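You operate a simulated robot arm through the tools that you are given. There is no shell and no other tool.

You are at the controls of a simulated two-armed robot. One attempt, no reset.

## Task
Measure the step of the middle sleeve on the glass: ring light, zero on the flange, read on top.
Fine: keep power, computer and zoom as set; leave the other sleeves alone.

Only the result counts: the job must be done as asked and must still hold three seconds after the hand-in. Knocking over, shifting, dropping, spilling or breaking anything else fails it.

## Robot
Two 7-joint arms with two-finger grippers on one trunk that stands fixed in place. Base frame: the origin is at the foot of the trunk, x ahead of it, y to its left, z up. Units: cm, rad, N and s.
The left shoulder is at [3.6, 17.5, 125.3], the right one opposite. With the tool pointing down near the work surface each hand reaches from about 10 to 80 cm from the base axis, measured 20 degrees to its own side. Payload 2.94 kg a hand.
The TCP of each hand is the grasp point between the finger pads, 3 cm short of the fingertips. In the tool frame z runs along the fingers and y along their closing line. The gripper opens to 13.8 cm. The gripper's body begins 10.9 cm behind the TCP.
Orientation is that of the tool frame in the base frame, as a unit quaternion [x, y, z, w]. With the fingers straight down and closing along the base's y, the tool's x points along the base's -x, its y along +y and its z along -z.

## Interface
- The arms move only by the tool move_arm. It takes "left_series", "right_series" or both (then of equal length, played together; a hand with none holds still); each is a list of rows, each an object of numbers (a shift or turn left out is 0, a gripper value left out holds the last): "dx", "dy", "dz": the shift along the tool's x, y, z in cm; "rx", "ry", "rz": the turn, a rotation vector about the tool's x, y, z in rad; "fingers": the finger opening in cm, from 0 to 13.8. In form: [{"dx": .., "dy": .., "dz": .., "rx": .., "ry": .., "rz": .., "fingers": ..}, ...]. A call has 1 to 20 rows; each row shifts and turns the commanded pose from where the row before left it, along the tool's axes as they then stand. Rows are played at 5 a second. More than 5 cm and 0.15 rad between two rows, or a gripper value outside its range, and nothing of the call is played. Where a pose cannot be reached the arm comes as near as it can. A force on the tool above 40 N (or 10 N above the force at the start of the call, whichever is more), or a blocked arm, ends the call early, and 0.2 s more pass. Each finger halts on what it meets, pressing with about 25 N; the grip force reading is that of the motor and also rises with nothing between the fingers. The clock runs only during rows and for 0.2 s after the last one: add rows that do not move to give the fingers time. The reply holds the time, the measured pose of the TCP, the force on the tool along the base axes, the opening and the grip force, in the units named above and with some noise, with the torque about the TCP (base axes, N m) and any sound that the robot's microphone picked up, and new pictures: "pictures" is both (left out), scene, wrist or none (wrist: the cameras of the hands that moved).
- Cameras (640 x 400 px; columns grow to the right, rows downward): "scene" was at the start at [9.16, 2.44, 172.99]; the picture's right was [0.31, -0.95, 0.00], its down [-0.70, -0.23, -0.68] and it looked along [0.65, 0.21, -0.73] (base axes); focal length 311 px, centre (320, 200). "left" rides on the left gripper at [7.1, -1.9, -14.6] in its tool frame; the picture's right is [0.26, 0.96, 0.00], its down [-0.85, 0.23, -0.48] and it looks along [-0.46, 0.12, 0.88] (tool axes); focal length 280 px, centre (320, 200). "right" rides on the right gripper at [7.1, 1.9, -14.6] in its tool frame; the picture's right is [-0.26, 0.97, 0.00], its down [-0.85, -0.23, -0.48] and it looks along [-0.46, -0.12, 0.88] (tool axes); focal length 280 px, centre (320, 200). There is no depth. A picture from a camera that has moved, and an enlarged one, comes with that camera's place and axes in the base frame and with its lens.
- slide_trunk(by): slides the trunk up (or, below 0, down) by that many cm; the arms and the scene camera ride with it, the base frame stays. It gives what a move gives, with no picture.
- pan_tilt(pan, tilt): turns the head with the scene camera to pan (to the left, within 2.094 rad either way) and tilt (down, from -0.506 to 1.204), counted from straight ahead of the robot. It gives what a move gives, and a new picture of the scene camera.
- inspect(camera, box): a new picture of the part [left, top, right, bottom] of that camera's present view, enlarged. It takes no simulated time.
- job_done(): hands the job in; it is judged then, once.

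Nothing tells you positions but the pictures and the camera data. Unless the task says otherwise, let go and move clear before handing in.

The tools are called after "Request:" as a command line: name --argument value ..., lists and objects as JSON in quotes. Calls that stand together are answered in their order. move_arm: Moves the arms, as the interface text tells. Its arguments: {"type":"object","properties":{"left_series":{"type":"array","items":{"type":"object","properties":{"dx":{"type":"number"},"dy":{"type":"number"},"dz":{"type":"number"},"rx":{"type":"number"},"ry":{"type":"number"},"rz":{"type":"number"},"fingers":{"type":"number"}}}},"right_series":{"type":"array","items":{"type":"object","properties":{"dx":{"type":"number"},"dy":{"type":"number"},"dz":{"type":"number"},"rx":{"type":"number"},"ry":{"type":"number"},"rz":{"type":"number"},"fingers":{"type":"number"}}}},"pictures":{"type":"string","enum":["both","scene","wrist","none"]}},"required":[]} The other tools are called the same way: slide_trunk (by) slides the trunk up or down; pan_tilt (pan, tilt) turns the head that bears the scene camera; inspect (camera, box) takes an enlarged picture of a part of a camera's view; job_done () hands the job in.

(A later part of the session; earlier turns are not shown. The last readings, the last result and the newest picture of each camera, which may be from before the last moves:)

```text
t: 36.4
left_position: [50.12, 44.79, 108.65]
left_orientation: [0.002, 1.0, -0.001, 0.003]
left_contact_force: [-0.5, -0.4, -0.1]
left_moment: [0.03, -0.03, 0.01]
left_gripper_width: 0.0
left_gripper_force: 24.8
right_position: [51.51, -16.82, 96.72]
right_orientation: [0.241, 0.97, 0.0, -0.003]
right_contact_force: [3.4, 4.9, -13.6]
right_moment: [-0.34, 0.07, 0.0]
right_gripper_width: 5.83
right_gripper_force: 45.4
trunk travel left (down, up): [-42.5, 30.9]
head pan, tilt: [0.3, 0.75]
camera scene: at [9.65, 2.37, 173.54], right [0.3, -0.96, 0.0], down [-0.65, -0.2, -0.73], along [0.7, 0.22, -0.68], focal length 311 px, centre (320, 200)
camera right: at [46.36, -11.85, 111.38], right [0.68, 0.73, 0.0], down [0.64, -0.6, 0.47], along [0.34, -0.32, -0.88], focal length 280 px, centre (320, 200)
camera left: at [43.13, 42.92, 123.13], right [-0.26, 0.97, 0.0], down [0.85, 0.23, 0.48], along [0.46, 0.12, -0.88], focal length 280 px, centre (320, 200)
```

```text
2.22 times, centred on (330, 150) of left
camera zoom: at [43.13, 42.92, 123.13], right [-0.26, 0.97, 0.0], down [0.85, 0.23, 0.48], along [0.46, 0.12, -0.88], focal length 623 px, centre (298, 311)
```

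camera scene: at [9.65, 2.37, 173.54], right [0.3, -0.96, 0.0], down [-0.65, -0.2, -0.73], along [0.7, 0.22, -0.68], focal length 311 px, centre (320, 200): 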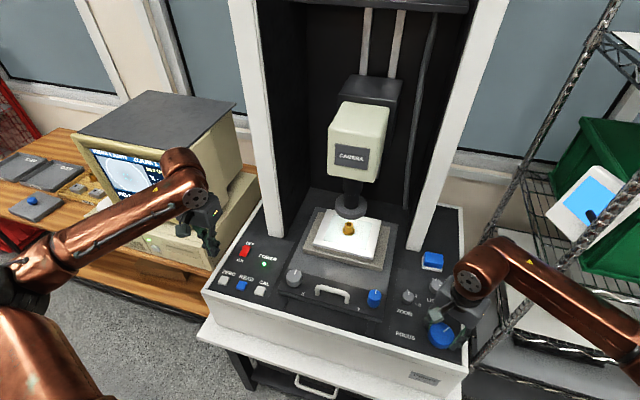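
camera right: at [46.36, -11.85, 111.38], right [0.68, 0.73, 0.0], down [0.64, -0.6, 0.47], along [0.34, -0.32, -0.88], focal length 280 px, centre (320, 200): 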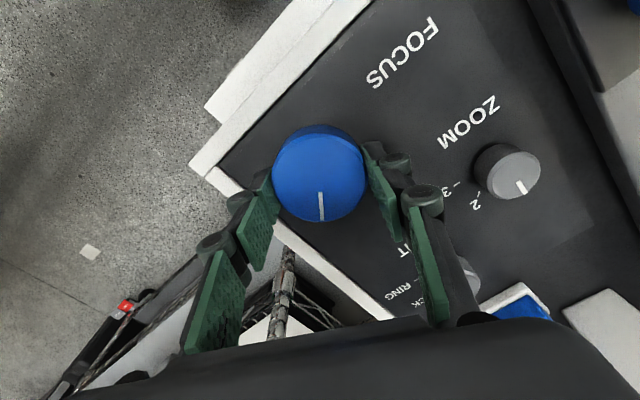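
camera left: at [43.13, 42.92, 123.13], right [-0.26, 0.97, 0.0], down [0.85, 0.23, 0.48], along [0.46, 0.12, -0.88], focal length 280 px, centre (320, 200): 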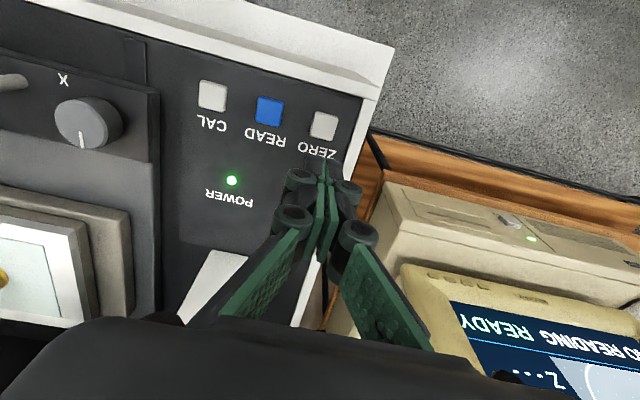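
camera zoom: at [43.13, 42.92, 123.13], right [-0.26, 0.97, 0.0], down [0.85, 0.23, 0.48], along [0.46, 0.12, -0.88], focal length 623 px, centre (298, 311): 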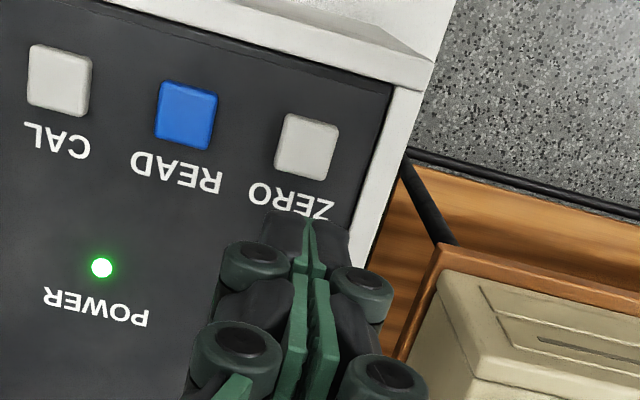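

Flange IN FOCUS at 0.487 rad, right hand holding. The left hand is right above ZERO; going down to just over it.

Request:
move_arm --left_series '[{"dz": 4, "dy": 0.1}, {"dz": 4}, {"dz": 3}, {}]'

Request:
inspect --camera "left" --box '[220, 60, 440, 240]'

Request:
inspect --camera "scene" --box '[190, 220, 310, 310]'

```text
t: 37.4
left_position: [50.07, 44.75, 97.48]
left_orientation: [0.001, 1.0, -0.001, 0.002]
left_contact_force: [0.9, -0.5, 0.5]
left_moment: [0.0, 0.02, 0.03]
left_gripper_width: 0.0
left_gripper_force: 25.2
right_position: [51.5, -16.87, 96.74]
right_orientation: [0.241, 0.971, -0.001, -0.003]
right_contact_force: [-8.9, 6.1, -27.9]
right_moment: [0.16, 0.49, 0.01]
right_gripper_width: 5.83
right_gripper_force: 45.0
trunk travel left (down, up): [-42.5, 30.9]
head pan, tilt: [0.3, 0.75]
camera scene: at [9.64, 2.35, 173.55], right [0.3, -0.96, 0.0], down [-0.65, -0.2, -0.73], along [0.7, 0.22, -0.68], focal length 311 px, centre (320, 200)
camera left: at [43.05, 42.94, 112.04], right [-0.26, 0.97, 0.0], down [0.85, 0.23, 0.48], along [0.46, 0.12, -0.88], focal length 280 px, centre (320, 200)
```

scene: 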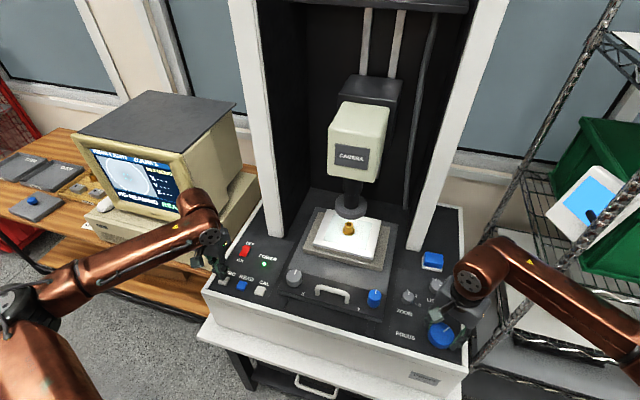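
left: 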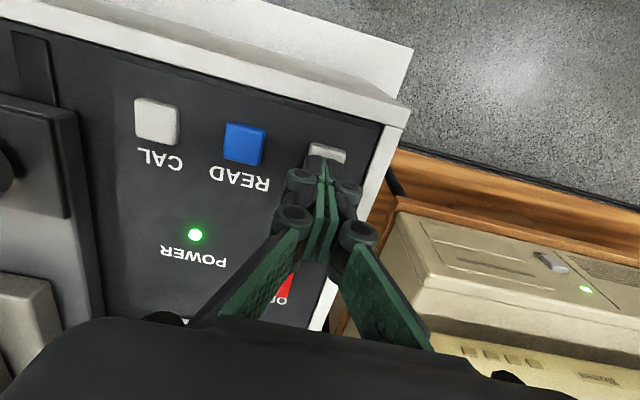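

```text
2.22 times, centred on (330, 150) of left
camera zoom: at [43.05, 42.94, 112.04], right [-0.26, 0.97, 0.0], down [0.85, 0.23, 0.48], along [0.46, 0.12, -0.88], focal length 623 px, centre (298, 311)
```

zoom: 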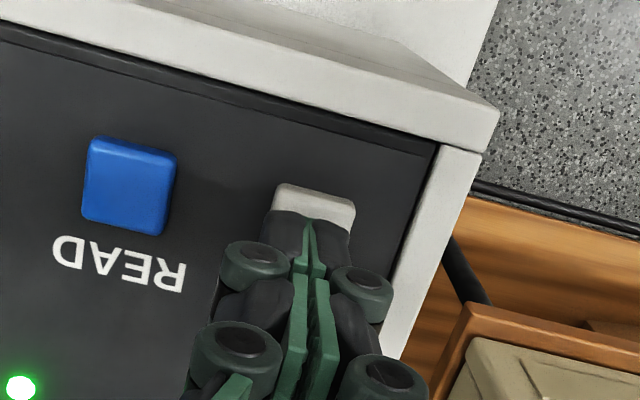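

```text
4.44 times, centred on (250, 265) of scene
camera zoom: at [9.64, 2.35, 173.55], right [0.3, -0.96, 0.0], down [-0.65, -0.2, -0.73], along [0.7, 0.22, -0.68], focal length 1381 px, centre (631, -89)
```

zoom: 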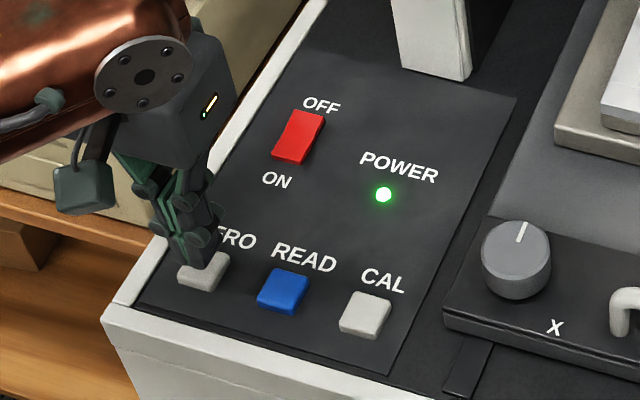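

The fingertips are just above ZERO, about 0.4 cm off-centre in y; I'll correct that, relax the right hand's pull slightly, and press ZERO.

Request:
move_arm --left_series '[{"dy": 0.35}, {"dz": 0.6}, {"dz": 0.4}, {"dz": 0.3}, {"dz": 0.3}]' --right_series '[{"dz": 0.07}, {"dz": 0.07}, {}, {}, {}]'

Request:
inspect --camera "scene" --box '[85, 145, 185, 208]'

```text
t: 38.6
left_position: [50.15, 45.18, 96.0]
left_orientation: [0.001, 1.0, -0.001, 0.002]
left_contact_force: [0.3, 0.1, 0.0]
left_moment: [-0.02, -0.01, -0.03]
left_gripper_width: 0.0
left_gripper_force: 25.1
right_position: [51.52, -16.88, 96.66]
right_orientation: [0.242, 0.97, 0.0, -0.002]
right_contact_force: [-14.9, 5.3, -20.4]
right_moment: [0.28, 1.25, 0.0]
right_gripper_width: 5.8
right_gripper_force: 45.0
trunk travel left (down, up): [-42.5, 30.9]
head pan, tilt: [0.3, 0.75]
camera scene: at [9.49, 2.36, 173.57], right [0.3, -0.96, 0.0], down [-0.65, -0.2, -0.73], along [0.7, 0.22, -0.68], focal length 311 px, centre (320, 200)
camera right: at [46.31, -11.86, 111.38], right [0.68, 0.73, 0.0], down [0.64, -0.6, 0.47], along [0.34, -0.32, -0.88], focal length 280 px, centre (320, 200)
camera left: at [43.04, 43.3, 110.58], right [-0.26, 0.97, 0.0], down [0.85, 0.23, 0.48], along [0.46, 0.12, -0.88], focal length 280 px, centre (320, 200)
```

scene: 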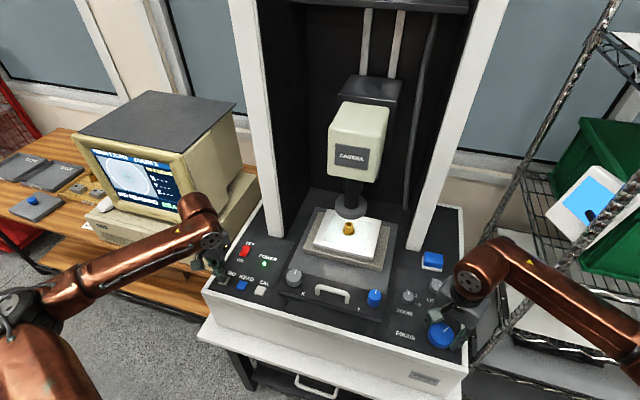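
right: 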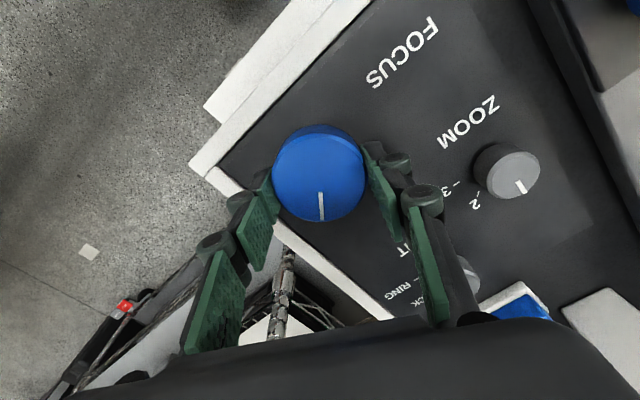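
left: 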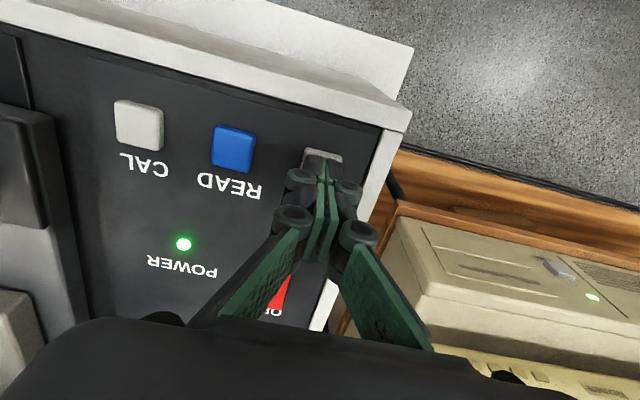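

```text
6.35 times, centred on (135, 176) of scene
camera zoom: at [9.49, 2.36, 173.57], right [0.3, -0.96, 0.0], down [-0.65, -0.2, -0.73], along [0.7, 0.22, -0.68], focal length 1973 px, centre (1495, 349)
```

zoom: 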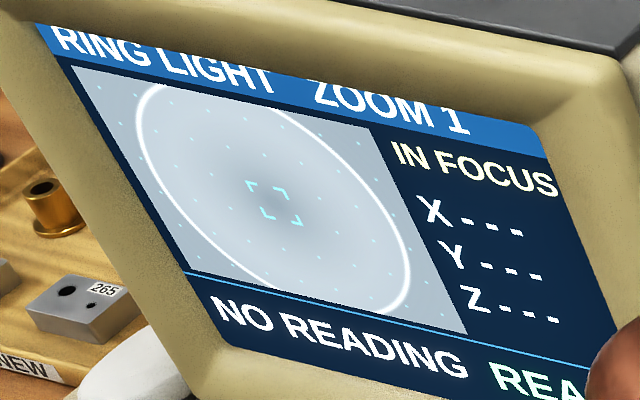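

No contact yet at tip height 93.0. The monitor is well visible. Continuing down slowly.

Request:
move_arm --left_series '[{"dz": 0.25}, {"dz": 0.25}, {"dz": 0.25}, {}]' --pictures "none"

Request:
inspect --camera "scene" --box '[85, 145, 185, 208]'

Request:
inspect --camera "left" --box '[220, 60, 440, 240]'

```text
t: 39.6
left_position: [50.12, 45.13, 95.41]
left_orientation: [0.001, 1.0, -0.001, 0.003]
left_contact_force: [-0.9, -0.2, 4.5]
left_moment: [0.01, 0.05, -0.01]
left_gripper_width: 0.6
left_gripper_force: 27.8
right_position: [51.64, -16.9, 96.76]
right_orientation: [0.242, 0.97, -0.001, -0.001]
right_contact_force: [-14.9, 6.0, -21.7]
right_moment: [-0.05, 0.7, 0.03]
right_gripper_width: 5.83
right_gripper_force: 44.8
trunk travel left (down, up): [-42.5, 30.9]
head pan, tilt: [0.3, 0.75]
heard: click
```

```text
6.35 times, centred on (135, 176) of scene
camera zoom: at [9.44, 2.36, 173.57], right [0.3, -0.96, 0.0], down [-0.65, -0.2, -0.73], along [0.7, 0.22, -0.68], focal length 1973 px, centre (1495, 349)
```

zoom: 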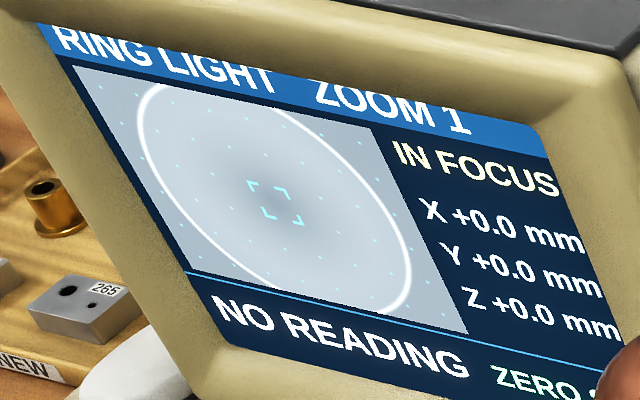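

```text
2.22 times, centred on (330, 150) of left
camera zoom: at [43.03, 43.27, 109.85], right [-0.26, 0.97, 0.0], down [0.85, 0.23, 0.48], along [0.46, 0.12, -0.88], focal length 623 px, centre (298, 311)
```

zoom: 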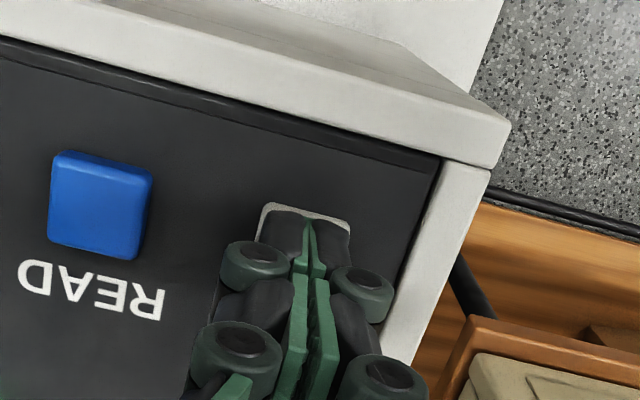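

ZERO clicked and the screen shows X/Y/Z +0.0 mm with a live readout. I'll lift the left hand and hover it over READ (about [50.1,39.4]).

Request:
move_arm --left_series '[{"dz": -1.5}, {"dz": -2}, {"dy": -3, "fingers": 0}, {"dy": -2.8}, {}]'

Request:
inspect --camera "scene" --box '[85, 145, 205, 220]'

Request:
inspect --camera "left" --box '[220, 60, 440, 240]'

```text
t: 40.8
left_position: [50.14, 39.34, 98.89]
left_orientation: [0.002, 1.0, -0.002, 0.001]
left_contact_force: [-0.5, 0.1, 0.6]
left_moment: [0.01, 0.01, -0.02]
left_gripper_width: 0.01
left_gripper_force: 28.7
right_position: [51.59, -16.84, 96.81]
right_orientation: [0.242, 0.97, 0.001, -0.002]
right_contact_force: [-15.3, 5.1, -20.5]
right_moment: [0.19, 0.36, 0.0]
right_gripper_width: 5.81
right_gripper_force: 45.0
trunk travel left (down, up): [-42.5, 30.9]
head pan, tilt: [0.3, 0.75]
camera scene: at [9.46, 2.37, 173.57], right [0.3, -0.96, 0.0], down [-0.65, -0.2, -0.73], along [0.7, 0.22, -0.68], focal length 311 px, centre (320, 200)
camera left: at [43.01, 37.44, 113.39], right [-0.26, 0.97, 0.0], down [0.85, 0.23, 0.48], along [0.46, 0.12, -0.88], focal length 280 px, centre (320, 200)
```

scene: 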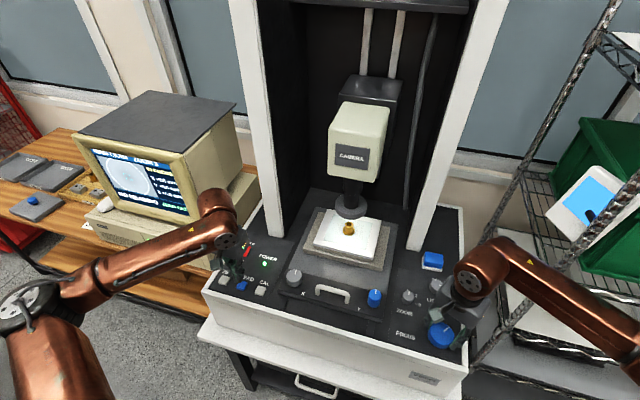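
left: 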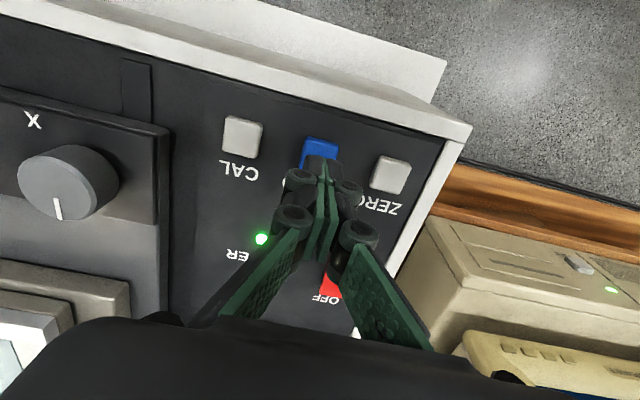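

```text
5.33 times, centred on (145, 182) of scene
camera zoom: at [9.46, 2.37, 173.57], right [0.3, -0.96, 0.0], down [-0.65, -0.2, -0.73], along [0.7, 0.22, -0.68], focal length 1658 px, centre (1253, 293)
```

zoom: 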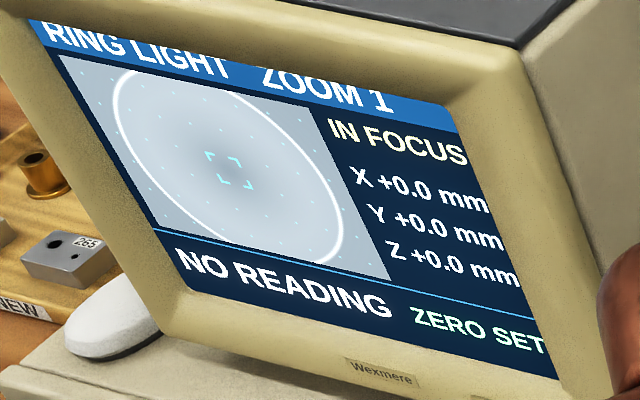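

```text
2.22 times, centred on (330, 150) of left
camera zoom: at [43.01, 37.44, 113.39], right [-0.26, 0.97, 0.0], down [0.85, 0.23, 0.48], along [0.46, 0.12, -0.88], focal length 623 px, centre (298, 311)
```

zoom: 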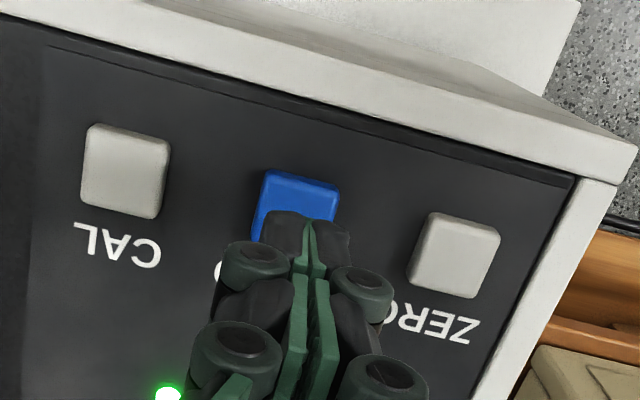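

ZERO SET is confirmed and the live Z readout works. I'll use it to find the exact edges of the flange's focus window, to check that my zero lies at its centre.

Request:
move_arm --right_series '[{"rz": -0.06}, {"rz": -0.06}, {}]' --pictures "none"

Request:
inspect --camera "scene" --box '[85, 145, 205, 220]'

Request:
move_arm --right_series '[{"rz": -0.025}, {}]' --pictures "none"

Request:
inspect --camera "scene" --box '[85, 145, 205, 220]'

Request:
move_arm --right_series '[{"rz": -0.025}, {}]' --pictures "none"

Request:
inspect --camera "scene" --box '[85, 145, 205, 220]'

```text
t: 41.6
left_position: [50.15, 39.32, 98.86]
left_orientation: [0.001, 1.0, -0.001, 0.002]
left_contact_force: [1.0, 0.2, 0.7]
left_moment: [-0.03, -0.01, -0.04]
left_gripper_width: 0.0
left_gripper_force: 28.6
right_position: [51.46, -16.89, 96.79]
right_orientation: [0.182, 0.983, 0.001, -0.002]
right_contact_force: [-17.7, 6.9, -22.4]
right_moment: [-0.21, 0.49, -0.02]
right_gripper_width: 5.85
right_gripper_force: 45.5
trunk travel left (down, up): [-42.5, 30.9]
head pan, tilt: [0.3, 0.75]
```

```text
5.33 times, centred on (145, 182) of scene
camera zoom: at [9.47, 2.38, 173.57], right [0.3, -0.96, 0.0], down [-0.65, -0.2, -0.73], along [0.7, 0.22, -0.68], focal length 1658 px, centre (1253, 293)
```

zoom: 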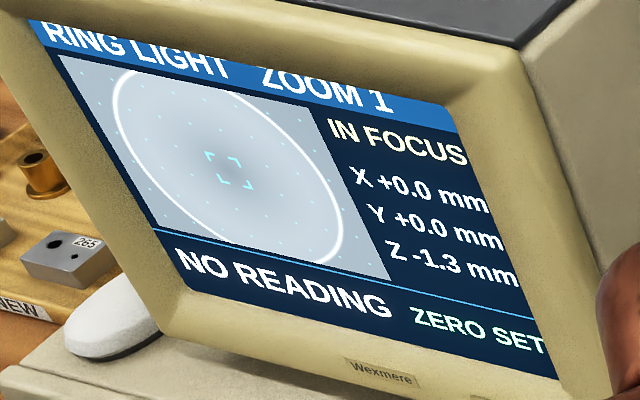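

```text
t: 42.2
left_position: [50.13, 39.42, 98.76]
left_orientation: [0.001, 1.0, -0.001, 0.001]
left_contact_force: [-0.2, 0.0, 0.1]
left_moment: [-0.02, -0.02, -0.02]
left_gripper_width: 0.01
left_gripper_force: 28.2
right_position: [51.55, -16.82, 96.71]
right_orientation: [0.171, 0.985, 0.0, -0.001]
right_contact_force: [-16.0, 8.1, -22.9]
right_moment: [0.21, 0.37, -0.06]
right_gripper_width: 5.85
right_gripper_force: 45.2
trunk travel left (down, up): [-42.5, 30.9]
head pan, tilt: [0.3, 0.75]
```

```text
5.33 times, centred on (145, 182) of scene
camera zoom: at [9.48, 2.41, 173.56], right [0.3, -0.96, 0.0], down [-0.65, -0.2, -0.73], along [0.7, 0.22, -0.68], focal length 1658 px, centre (1253, 293)
```

zoom: 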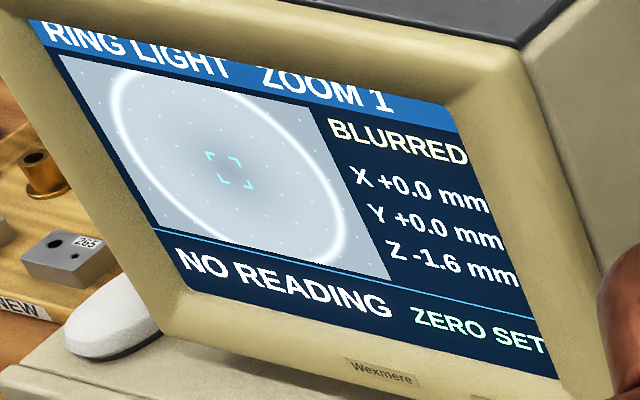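

```text
t: 42.8
left_position: [50.13, 39.33, 98.87]
left_orientation: [0.002, 1.0, -0.001, 0.002]
left_contact_force: [-0.1, 0.5, -0.6]
left_moment: [-0.01, -0.01, 0.0]
left_gripper_width: 0.01
left_gripper_force: 29.3
right_position: [51.63, -16.74, 96.71]
right_orientation: [0.158, 0.987, 0.0, -0.002]
right_contact_force: [-15.0, 8.0, -23.0]
right_moment: [0.32, 0.56, -0.02]
right_gripper_width: 5.81
right_gripper_force: 45.1
trunk travel left (down, up): [-42.5, 30.9]
head pan, tilt: [0.3, 0.75]
```

```text
5.33 times, centred on (145, 182) of scene
camera zoom: at [9.5, 2.42, 173.56], right [0.3, -0.96, 0.0], down [-0.65, -0.2, -0.73], along [0.7, 0.22, -0.68], focal length 1658 px, centre (1253, 293)
```

zoom: 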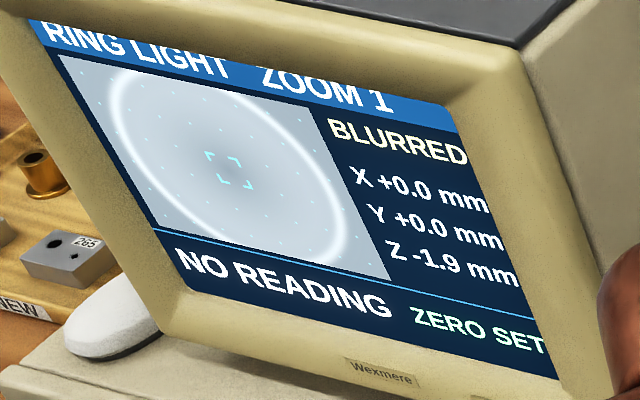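

Lower edge: between -1.3 and -1.6 mm. Now the upper edge.

Request:
move_arm --right_series '[{"rz": 0.1}, {"rz": 0.1}, {"rz": 0.085}, {}]' --pictures "none"

Request:
inspect --camera "scene" --box '[85, 145, 205, 220]'

Request:
move_arm --right_series '[{"rz": 0.02}, {}]' --pictures "none"

Request:
inspect --camera "scene" --box '[85, 145, 205, 220]'

Request:
move_arm --right_series '[{"rz": 0.02}, {}]' --pictures "none"

Request:
inspect --camera "scene" --box '[85, 145, 205, 220]'

Request:
move_arm --right_series '[{"rz": 0.02}, {}]' --pictures "none"

Request:
inspect --camera "scene" --box '[85, 145, 205, 220]'

```text
t: 43.8
left_position: [50.04, 39.34, 98.87]
left_orientation: [0.001, 1.0, 0.0, 0.002]
left_contact_force: [0.3, 0.6, 0.8]
left_moment: [-0.02, -0.01, -0.03]
left_gripper_width: 0.0
left_gripper_force: 28.9
right_position: [51.61, -16.87, 96.66]
right_orientation: [0.298, 0.955, 0.0, -0.001]
right_contact_force: [-15.8, 8.3, -20.9]
right_moment: [0.54, 0.32, 0.0]
right_gripper_width: 5.84
right_gripper_force: 45.0
trunk travel left (down, up): [-42.5, 30.9]
head pan, tilt: [0.3, 0.75]
```

```text
5.33 times, centred on (145, 182) of scene
camera zoom: at [9.47, 2.42, 173.57], right [0.3, -0.96, 0.0], down [-0.65, -0.2, -0.73], along [0.7, 0.22, -0.68], focal length 1658 px, centre (1253, 293)
```

zoom: 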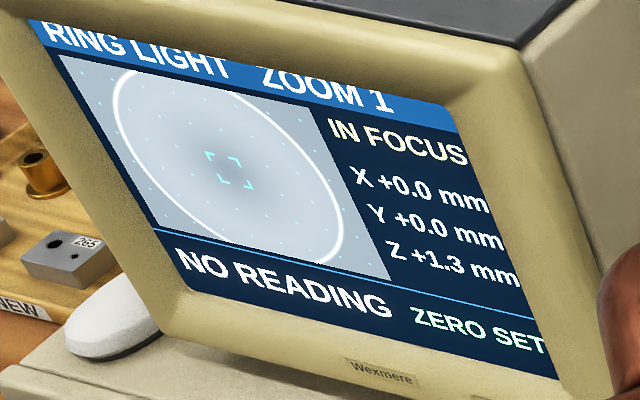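

```text
t: 44.4
left_position: [50.01, 39.35, 98.83]
left_orientation: [0.0, 1.0, -0.001, 0.001]
left_contact_force: [-0.1, -0.3, -0.2]
left_moment: [0.0, 0.03, 0.01]
left_gripper_width: 0.0
left_gripper_force: 28.5
right_position: [51.59, -16.85, 96.71]
right_orientation: [0.308, 0.952, -0.001, -0.001]
right_contact_force: [-14.7, 8.2, -19.3]
right_moment: [0.31, 0.53, 0.0]
right_gripper_width: 5.81
right_gripper_force: 45.1
trunk travel left (down, up): [-42.5, 30.9]
head pan, tilt: [0.3, 0.75]
```

```text
5.33 times, centred on (145, 182) of scene
camera zoom: at [9.46, 2.42, 173.57], right [0.3, -0.96, 0.0], down [-0.65, -0.2, -0.73], along [0.7, 0.22, -0.68], focal length 1658 px, centre (1253, 293)
```

zoom: 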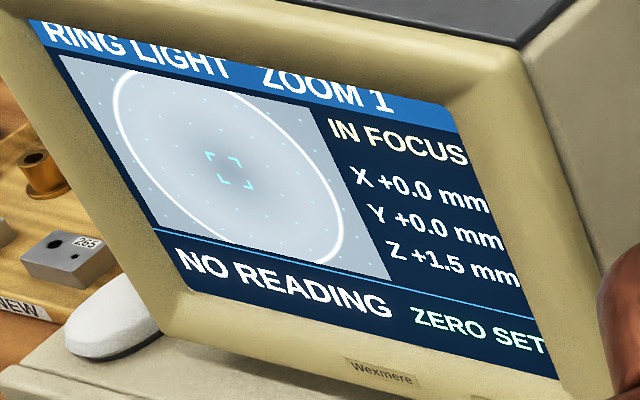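

```text
t: 45.0
left_position: [50.14, 39.35, 98.97]
left_orientation: [0.001, 1.0, -0.001, 0.002]
left_contact_force: [-0.5, 1.1, -0.7]
left_moment: [-0.02, 0.03, 0.0]
left_gripper_width: 0.0
left_gripper_force: 28.3
right_position: [51.57, -16.79, 96.71]
right_orientation: [0.317, 0.949, 0.0, -0.001]
right_contact_force: [-15.5, 6.9, -22.2]
right_moment: [0.22, 0.21, 0.02]
right_gripper_width: 5.82
right_gripper_force: 45.5
trunk travel left (down, up): [-42.5, 30.9]
head pan, tilt: [0.3, 0.75]
```

```text
5.33 times, centred on (145, 182) of scene
camera zoom: at [9.47, 2.41, 173.56], right [0.3, -0.96, 0.0], down [-0.65, -0.2, -0.73], along [0.7, 0.22, -0.68], focal length 1658 px, centre (1253, 293)
```

zoom: 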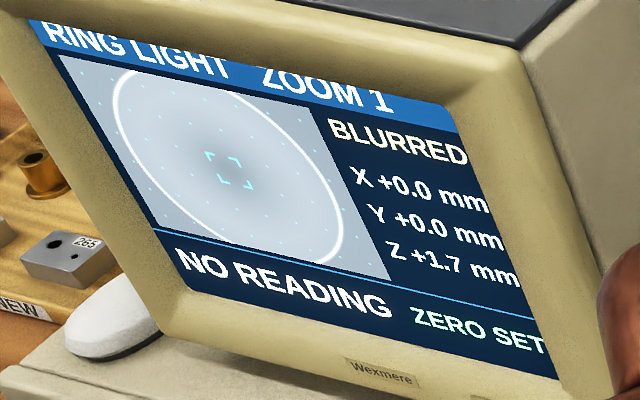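

```text
t: 45.6
left_position: [50.09, 39.33, 98.79]
left_orientation: [0.001, 1.0, -0.001, 0.002]
left_contact_force: [0.1, 0.0, 0.1]
left_moment: [0.01, 0.0, -0.01]
left_gripper_width: 0.01
left_gripper_force: 28.5
right_position: [51.6, -16.87, 96.68]
right_orientation: [0.326, 0.945, 0.001, -0.001]
right_contact_force: [-14.7, 7.1, -21.2]
right_moment: [0.03, 0.48, 0.01]
right_gripper_width: 5.81
right_gripper_force: 44.4
trunk travel left (down, up): [-42.5, 30.9]
head pan, tilt: [0.3, 0.75]
```

```text
5.33 times, centred on (145, 182) of scene
camera zoom: at [9.48, 2.42, 173.57], right [0.3, -0.96, 0.0], down [-0.65, -0.2, -0.73], along [0.7, 0.22, -0.68], focal length 1658 px, centre (1253, 293)
```

zoom: 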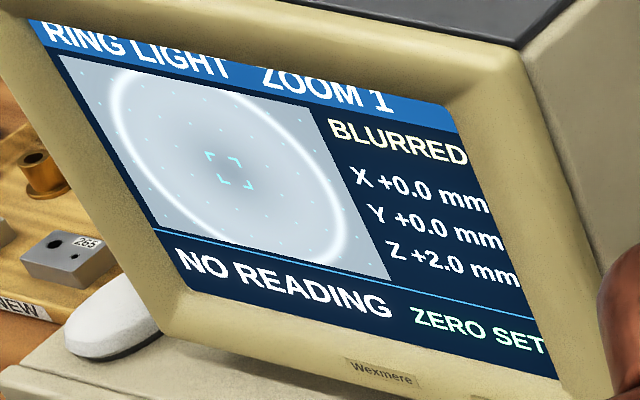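

The flange window is about -1.45 to +1.6 mm, so my zero sits at the flange within about 0.1 mm. Now I relax the grip's side force and turn up to the sleeve top, expected near Z +25 mm.

Request:
move_arm --right_series '[{"dx": 0.13, "dy": -0.03, "dz": 0.15}, {"rz": 0.12}, {"rz": 0.12}, {"rz": 0.12}, {"rz": 0.12}, {"rz": 0.12}, {"rz": 0.12}, {"rz": 0.12}, {"rz": 0.12}, {"rz": 0.12}, {"rz": 0.12}, {"rz": 0.12}, {"rz": 0.12}, {"rz": 0.12}, {"rz": 0.12}, {"rz": 0.12}, {"rz": 0.12}, {}]' --pictures "none"

Request:
inspect --camera "scene" --box '[85, 145, 205, 220]'

```text
t: 49.4
left_position: [49.97, 39.22, 98.99]
left_orientation: [0.001, 1.0, -0.001, 0.003]
left_contact_force: [1.0, -0.1, 0.2]
left_moment: [-0.01, 0.01, -0.01]
left_gripper_width: 0.03
left_gripper_force: 28.1
right_position: [51.35, -16.9, 96.72]
right_orientation: [0.962, 0.274, 0.001, -0.001]
right_contact_force: [-0.1, -7.3, 22.3]
right_moment: [-0.2, -0.47, 0.03]
right_gripper_width: 5.86
right_gripper_force: 44.7
trunk travel left (down, up): [-42.5, 30.9]
head pan, tilt: [0.3, 0.75]
```

```text
5.33 times, centred on (145, 182) of scene
camera zoom: at [9.29, 2.31, 173.59], right [0.3, -0.96, 0.0], down [-0.65, -0.2, -0.73], along [0.7, 0.22, -0.68], focal length 1658 px, centre (1253, 293)
```

zoom: 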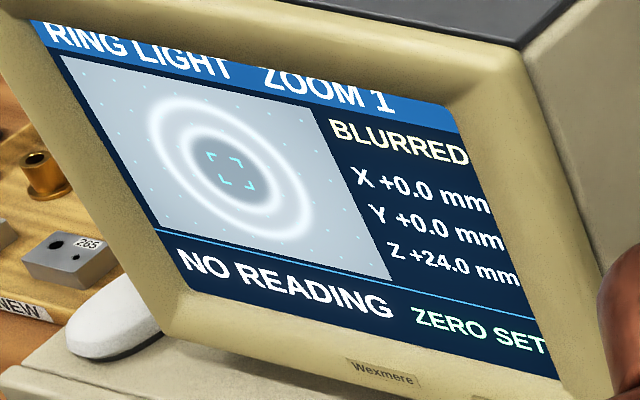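

Z +24.0 mm, just below the top's window. Stepping up to find the window's lower edge.

Request:
move_arm --right_series '[{"rz": 0.025, "dz": -0.1}, {}]' --pictures "none"

Request:
inspect --camera "scene" --box '[85, 145, 205, 220]'

Request:
move_arm --right_series '[{"rz": 0.02}, {}]' --pictures "none"

Request:
inspect --camera "scene" --box '[85, 145, 205, 220]'

Request:
move_arm --right_series '[{"rz": 0.02}, {}]' --pictures "none"

Request:
inspect --camera "scene" --box '[85, 145, 205, 220]'

```text
t: 50.0
left_position: [50.08, 39.19, 98.79]
left_orientation: [0.001, 1.0, -0.001, 0.002]
left_contact_force: [-0.3, 0.0, 0.1]
left_moment: [-0.02, -0.03, 0.02]
left_gripper_width: 0.01
left_gripper_force: 28.8
right_position: [51.42, -16.69, 96.77]
right_orientation: [0.965, 0.262, 0.0, -0.001]
right_contact_force: [-0.8, -5.7, 14.9]
right_moment: [0.39, -1.03, 0.01]
right_gripper_width: 5.85
right_gripper_force: 44.4
trunk travel left (down, up): [-42.5, 30.9]
head pan, tilt: [0.3, 0.75]
```

```text
5.33 times, centred on (145, 182) of scene
camera zoom: at [9.34, 2.31, 173.58], right [0.3, -0.96, 0.0], down [-0.65, -0.2, -0.73], along [0.7, 0.22, -0.68], focal length 1658 px, centre (1253, 293)
```

zoom: 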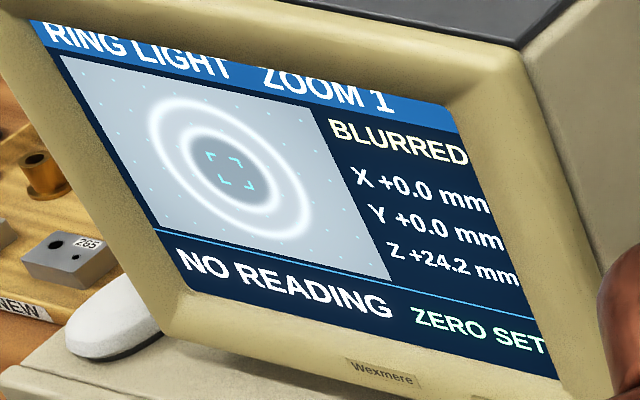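

```text
t: 50.6
left_position: [50.19, 39.23, 98.89]
left_orientation: [0.001, 1.0, -0.001, 0.002]
left_contact_force: [-0.1, -0.2, -0.2]
left_moment: [-0.02, -0.01, 0.0]
left_gripper_width: 0.0
left_gripper_force: 28.7
right_position: [51.51, -16.79, 96.61]
right_orientation: [0.968, 0.253, 0.0, -0.001]
right_contact_force: [-0.7, -4.1, 11.0]
right_moment: [0.38, -0.71, 0.03]
right_gripper_width: 5.84
right_gripper_force: 45.1
trunk travel left (down, up): [-42.5, 30.9]
head pan, tilt: [0.3, 0.75]
```

```text
5.33 times, centred on (145, 182) of scene
camera zoom: at [9.38, 2.32, 173.58], right [0.3, -0.96, 0.0], down [-0.65, -0.2, -0.73], along [0.7, 0.22, -0.68], focal length 1658 px, centre (1253, 293)
```

zoom: 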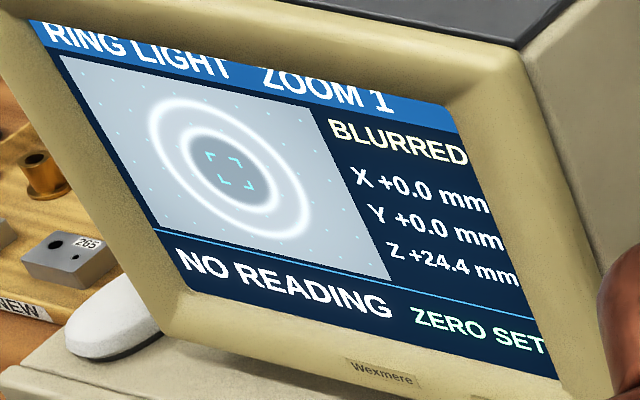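

```text
t: 51.2
left_position: [49.99, 39.26, 98.94]
left_orientation: [0.001, 1.0, -0.001, 0.002]
left_contact_force: [0.3, 0.0, 0.1]
left_moment: [0.0, -0.01, 0.01]
left_gripper_width: 0.02
left_gripper_force: 28.0
right_position: [51.4, -16.86, 96.8]
right_orientation: [0.97, 0.244, 0.0, -0.001]
right_contact_force: [-2.6, -1.5, 8.6]
right_moment: [0.06, -0.21, 0.04]
right_gripper_width: 5.84
right_gripper_force: 44.5
trunk travel left (down, up): [-42.5, 30.9]
head pan, tilt: [0.3, 0.75]
```

```text
5.33 times, centred on (145, 182) of scene
camera zoom: at [9.38, 2.35, 173.58], right [0.3, -0.96, 0.0], down [-0.65, -0.2, -0.73], along [0.7, 0.22, -0.68], focal length 1658 px, centre (1253, 293)
```

zoom: 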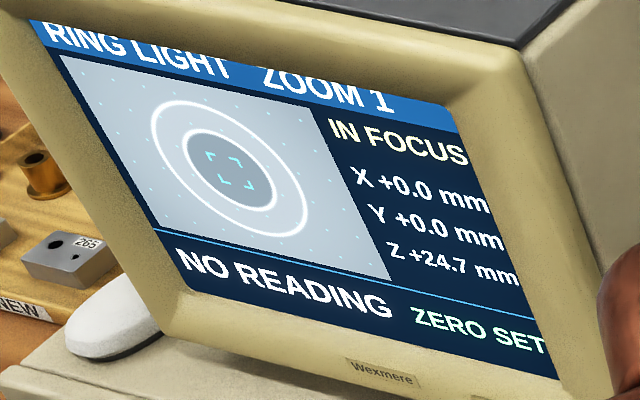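

Lower edge between 24.4 and 24.7 mm. Now the upper edge.

Request:
move_arm --right_series '[{"rz": 0.12}, {"rz": 0.115}, {}]' --pictures "none"

Request:
inspect --camera "scene" --box '[85, 145, 205, 220]'

Request:
move_arm --right_series '[{"rz": 0.02}, {}]' --pictures "none"

Request:
inspect --camera "scene" --box '[85, 145, 205, 220]'

Request:
move_arm --right_series '[{"rz": 0.02}, {}]' --pictures "none"

Request:
inspect --camera "scene" --box '[85, 145, 205, 220]'

```text
t: 52.0
left_position: [50.01, 39.37, 98.88]
left_orientation: [0.001, 1.0, -0.001, 0.001]
left_contact_force: [0.3, 0.5, 0.2]
left_moment: [0.04, 0.02, 0.02]
left_gripper_width: 0.0
left_gripper_force: 27.8
right_position: [51.37, -16.8, 96.65]
right_orientation: [0.992, 0.127, 0.001, 0.0]
right_contact_force: [-3.9, 0.1, 8.2]
right_moment: [0.22, 0.26, 0.04]
right_gripper_width: 5.85
right_gripper_force: 45.3
trunk travel left (down, up): [-42.5, 30.9]
head pan, tilt: [0.3, 0.75]
```

```text
5.33 times, centred on (145, 182) of scene
camera zoom: at [9.38, 2.39, 173.58], right [0.3, -0.96, 0.0], down [-0.65, -0.2, -0.73], along [0.7, 0.22, -0.68], focal length 1658 px, centre (1253, 293)
```

zoom: 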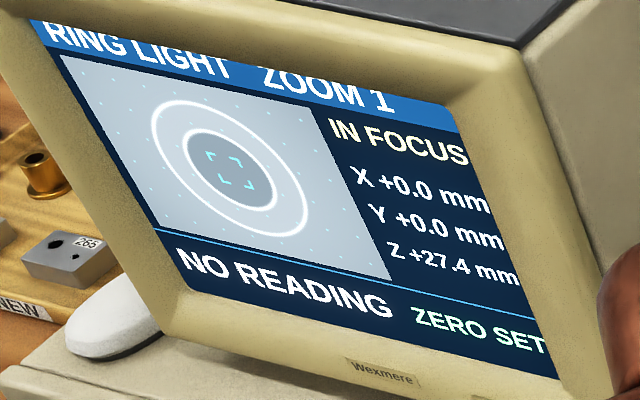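

```text
t: 52.6
left_position: [50.03, 39.26, 98.8]
left_orientation: [0.001, 1.0, -0.001, 0.001]
left_contact_force: [0.0, 0.4, -0.3]
left_moment: [0.01, -0.03, -0.01]
left_gripper_width: 0.0
left_gripper_force: 27.6
right_position: [51.36, -16.74, 96.78]
right_orientation: [0.993, 0.117, 0.0, -0.002]
right_contact_force: [-6.7, 1.3, 6.9]
right_moment: [0.24, 0.1, 0.04]
right_gripper_width: 5.84
right_gripper_force: 44.7
trunk travel left (down, up): [-42.5, 30.9]
head pan, tilt: [0.3, 0.75]
```

```text
5.33 times, centred on (145, 182) of scene
camera zoom: at [9.37, 2.39, 173.58], right [0.3, -0.96, 0.0], down [-0.65, -0.2, -0.73], along [0.7, 0.22, -0.68], focal length 1658 px, centre (1253, 293)
```

zoom: 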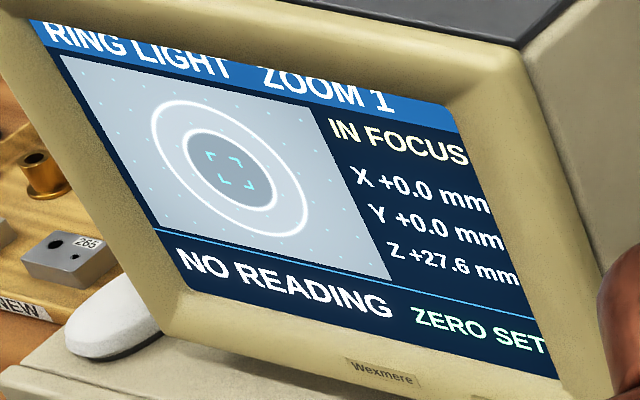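

```text
t: 53.2
left_position: [50.12, 39.44, 98.9]
left_orientation: [0.001, 1.0, 0.0, 0.002]
left_contact_force: [0.7, 0.7, 0.1]
left_moment: [0.03, -0.01, 0.01]
left_gripper_width: 0.0
left_gripper_force: 28.6
right_position: [51.43, -16.73, 96.7]
right_orientation: [0.994, 0.108, -0.001, -0.001]
right_contact_force: [-5.0, 2.4, 6.4]
right_moment: [0.07, 0.35, 0.02]
right_gripper_width: 5.82
right_gripper_force: 44.8
trunk travel left (down, up): [-42.5, 30.9]
head pan, tilt: [0.3, 0.75]
```

```text
5.33 times, centred on (145, 182) of scene
camera zoom: at [9.38, 2.41, 173.58], right [0.3, -0.96, 0.0], down [-0.65, -0.2, -0.73], along [0.7, 0.22, -0.68], focal length 1658 px, centre (1253, 293)
```

zoom: 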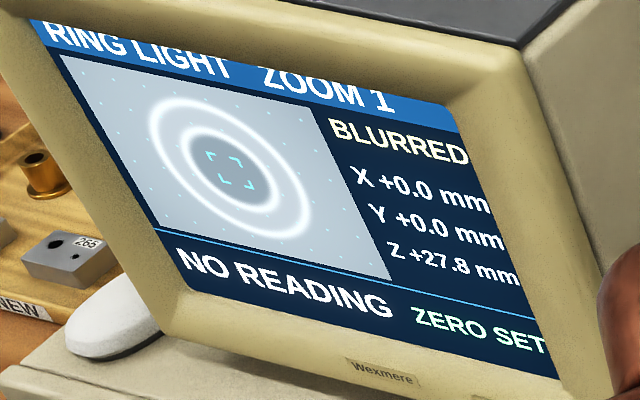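

Upper edge is near 27.7 mm, so the top sits at about Z +26.1 mm (step about 26 mm). Setting the focus there.

Request:
move_arm --right_series '[{"rz": -0.08}, {"rz": -0.07}, {}, {}]' --pictures "none"

Request:
inspect --camera "scene" --box '[85, 145, 205, 220]'

Request:
inspect --camera "left" --box '[220, 60, 440, 240]'

```text
t: 54.2
left_position: [50.08, 39.37, 98.89]
left_orientation: [0.001, 1.0, -0.001, 0.002]
left_contact_force: [0.1, 0.9, 0.6]
left_moment: [0.05, -0.03, 0.02]
left_gripper_width: 0.0
left_gripper_force: 28.2
right_position: [51.4, -16.81, 96.82]
right_orientation: [0.983, 0.182, 0.0, -0.001]
right_contact_force: [-6.8, 2.5, 1.7]
right_moment: [0.04, 0.19, 0.0]
right_gripper_width: 5.84
right_gripper_force: 44.6
trunk travel left (down, up): [-42.5, 30.9]
head pan, tilt: [0.3, 0.75]
```

```text
5.33 times, centred on (145, 182) of scene
camera zoom: at [9.39, 2.4, 173.58], right [0.3, -0.96, 0.0], down [-0.65, -0.2, -0.73], along [0.7, 0.22, -0.68], focal length 1658 px, centre (1253, 293)
```

zoom: 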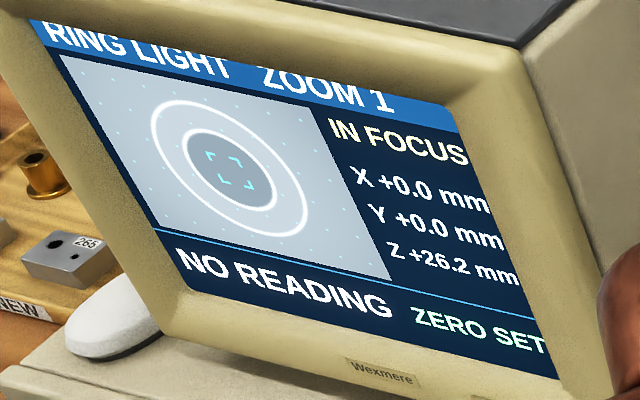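

```text
2.22 times, centred on (330, 150) of left
camera zoom: at [42.97, 37.44, 113.4], right [-0.26, 0.97, 0.0], down [0.85, 0.23, 0.48], along [0.46, 0.12, -0.88], focal length 623 px, centre (298, 311)
```

zoom: 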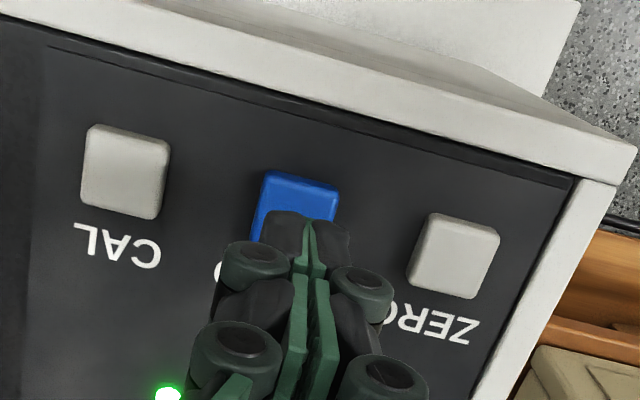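

Z reads +26.2; a hair back toward 26.1, then press READ with the left hand, which is centred over it.

Request:
move_arm --right_series '[{"rz": -0.01}, {}]' --left_series '[{"dz": 1.2}, {"dz": 1.2}]' --pictures "none"

Request:
inspect --camera "scene" --box '[85, 145, 205, 220]'

Request:
inspect --camera "left" --box '[220, 60, 440, 240]'

```text
t: 54.8
left_position: [50.09, 39.33, 96.32]
left_orientation: [0.001, 1.0, -0.001, 0.003]
left_contact_force: [0.8, 0.3, 0.3]
left_moment: [-0.02, 0.01, -0.02]
left_gripper_width: 0.0
left_gripper_force: 28.2
right_position: [51.43, -16.97, 96.74]
right_orientation: [0.982, 0.188, 0.0, -0.001]
right_contact_force: [-7.5, 2.6, 2.6]
right_moment: [0.04, 0.21, -0.01]
right_gripper_width: 5.81
right_gripper_force: 45.2
trunk travel left (down, up): [-42.5, 30.9]
head pan, tilt: [0.3, 0.75]
```

```text
5.33 times, centred on (145, 182) of scene
camera zoom: at [9.38, 2.4, 173.58], right [0.3, -0.96, 0.0], down [-0.65, -0.2, -0.73], along [0.7, 0.22, -0.68], focal length 1658 px, centre (1253, 293)
```

zoom: 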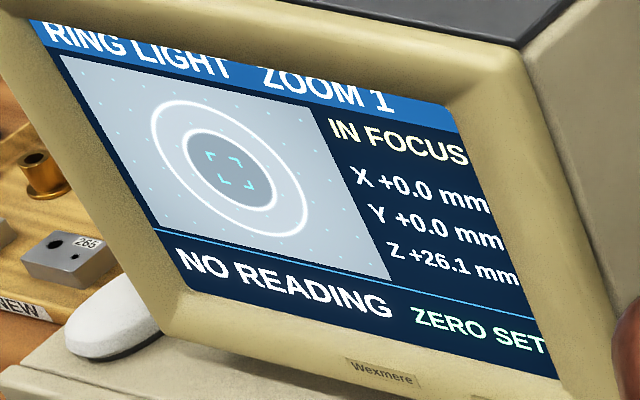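

```text
2.22 times, centred on (330, 150) of left
camera zoom: at [42.94, 37.45, 110.92], right [-0.26, 0.97, 0.0], down [0.85, 0.23, 0.48], along [0.46, 0.12, -0.88], focal length 623 px, centre (298, 311)
```

zoom: 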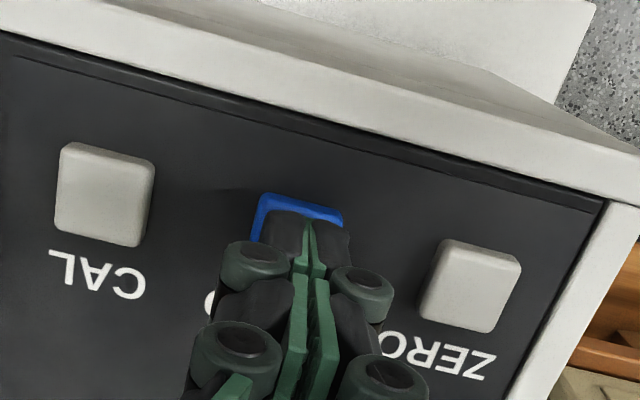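

Z reads +26.1 mm, IN FOCUS on the top, fingertips just above READ. Pressing READ.

Request:
move_arm --left_series '[{"dz": 0.25}, {"dz": 0.25}, {"dz": 0.25}, {"dz": 0.25}, {}]' --pictures "none"

Request:
inspect --camera "scene" --box '[85, 145, 205, 220]'

```text
t: 56.0
left_position: [49.99, 39.34, 95.4]
left_orientation: [0.001, 1.0, -0.001, 0.002]
left_contact_force: [-0.4, 0.9, 1.5]
left_moment: [0.01, 0.03, -0.01]
left_gripper_width: 0.6
left_gripper_force: 28.7
right_position: [51.41, -16.83, 96.73]
right_orientation: [0.982, 0.187, 0.0, -0.002]
right_contact_force: [-7.6, 2.0, 1.7]
right_moment: [-0.01, 0.25, 0.0]
right_gripper_width: 5.81
right_gripper_force: 45.2
trunk travel left (down, up): [-42.5, 30.9]
head pan, tilt: [0.3, 0.75]
heard: click
```

```text
5.33 times, centred on (145, 182) of scene
camera zoom: at [9.37, 2.39, 173.58], right [0.3, -0.96, 0.0], down [-0.65, -0.2, -0.73], along [0.7, 0.22, -0.68], focal length 1658 px, centre (1253, 293)
```

zoom: 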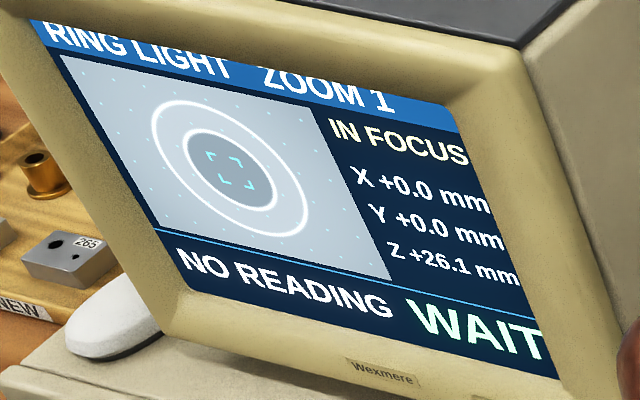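

The click was heard and the screen says WAIT. I'll lift the left finger off and hold the focus still while the reading is taken.

Request:
move_arm --left_series '[{"dz": -1}, {"dz": -1.5}, {}, {}, {}, {}]' --pictures "none"

Request:
inspect --camera "scene" --box '[85, 145, 205, 220]'

```text
t: 57.4
left_position: [50.03, 39.42, 97.82]
left_orientation: [0.001, 1.0, 0.0, 0.002]
left_contact_force: [-0.4, 0.0, 0.0]
left_moment: [-0.01, 0.05, 0.02]
left_gripper_width: 0.03
left_gripper_force: 28.7
right_position: [51.46, -16.76, 96.76]
right_orientation: [0.982, 0.187, 0.0, -0.001]
right_contact_force: [-8.5, 2.1, 1.3]
right_moment: [0.02, 0.16, -0.01]
right_gripper_width: 5.86
right_gripper_force: 45.5
trunk travel left (down, up): [-42.5, 30.9]
head pan, tilt: [0.3, 0.75]
```

```text
5.33 times, centred on (145, 182) of scene
camera zoom: at [9.38, 2.39, 173.58], right [0.3, -0.96, 0.0], down [-0.65, -0.2, -0.73], along [0.7, 0.22, -0.68], focal length 1658 px, centre (1253, 293)
```

zoom: 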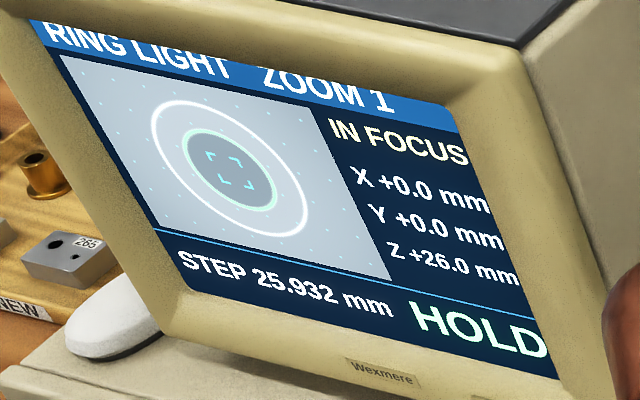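

The screen shows STEP 25.932 mm with HOLD. I'll wait a moment longer with everything still to see whether that state settles.

Request:
move_arm --left_series '[{}, {}, {}, {}, {}, {}, {}, {}]' --pictures "none"

Request:
inspect --camera "scene" --box '[85, 145, 205, 220]'

Request:
inspect --camera "scene" --box '[0, 130, 110, 220]'

```text
t: 59.2
left_position: [49.93, 39.34, 97.91]
left_orientation: [0.001, 1.0, -0.001, 0.002]
left_contact_force: [-0.2, 0.5, -0.4]
left_moment: [0.01, -0.01, 0.0]
left_gripper_width: 0.0
left_gripper_force: 27.9
right_position: [51.53, -16.87, 96.67]
right_orientation: [0.982, 0.187, -0.001, -0.001]
right_contact_force: [-8.3, 1.7, 2.1]
right_moment: [0.01, 0.23, 0.03]
right_gripper_width: 5.85
right_gripper_force: 44.6
trunk travel left (down, up): [-42.5, 30.9]
head pan, tilt: [0.3, 0.75]
```

```text
5.33 times, centred on (145, 182) of scene
camera zoom: at [9.38, 2.39, 173.58], right [0.3, -0.96, 0.0], down [-0.65, -0.2, -0.73], along [0.7, 0.22, -0.68], focal length 1658 px, centre (1253, 293)
```

zoom: 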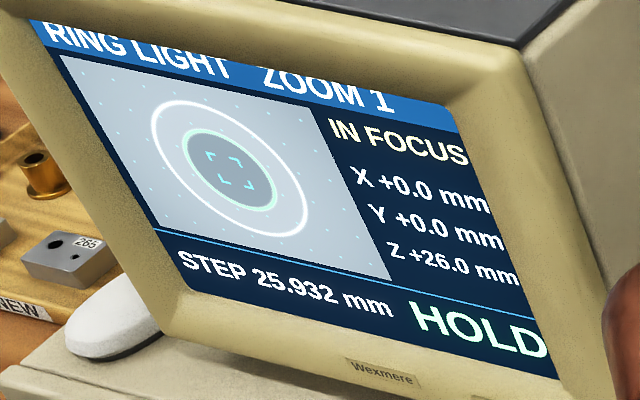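

```text
4.44 times, centred on (55, 175) of scene
camera zoom: at [9.38, 2.39, 173.58], right [0.3, -0.96, 0.0], down [-0.65, -0.2, -0.73], along [0.7, 0.22, -0.68], focal length 1381 px, centre (1498, 311)
```

zoom: 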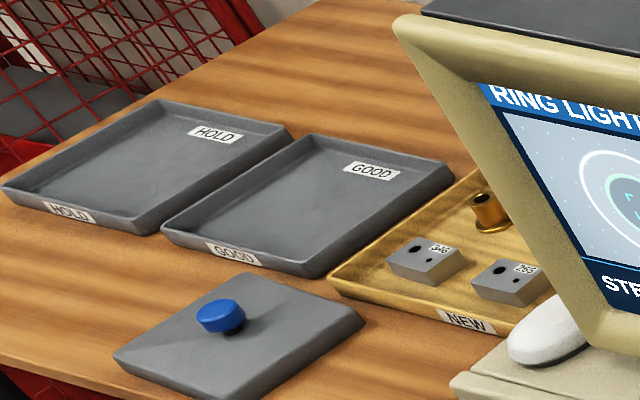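

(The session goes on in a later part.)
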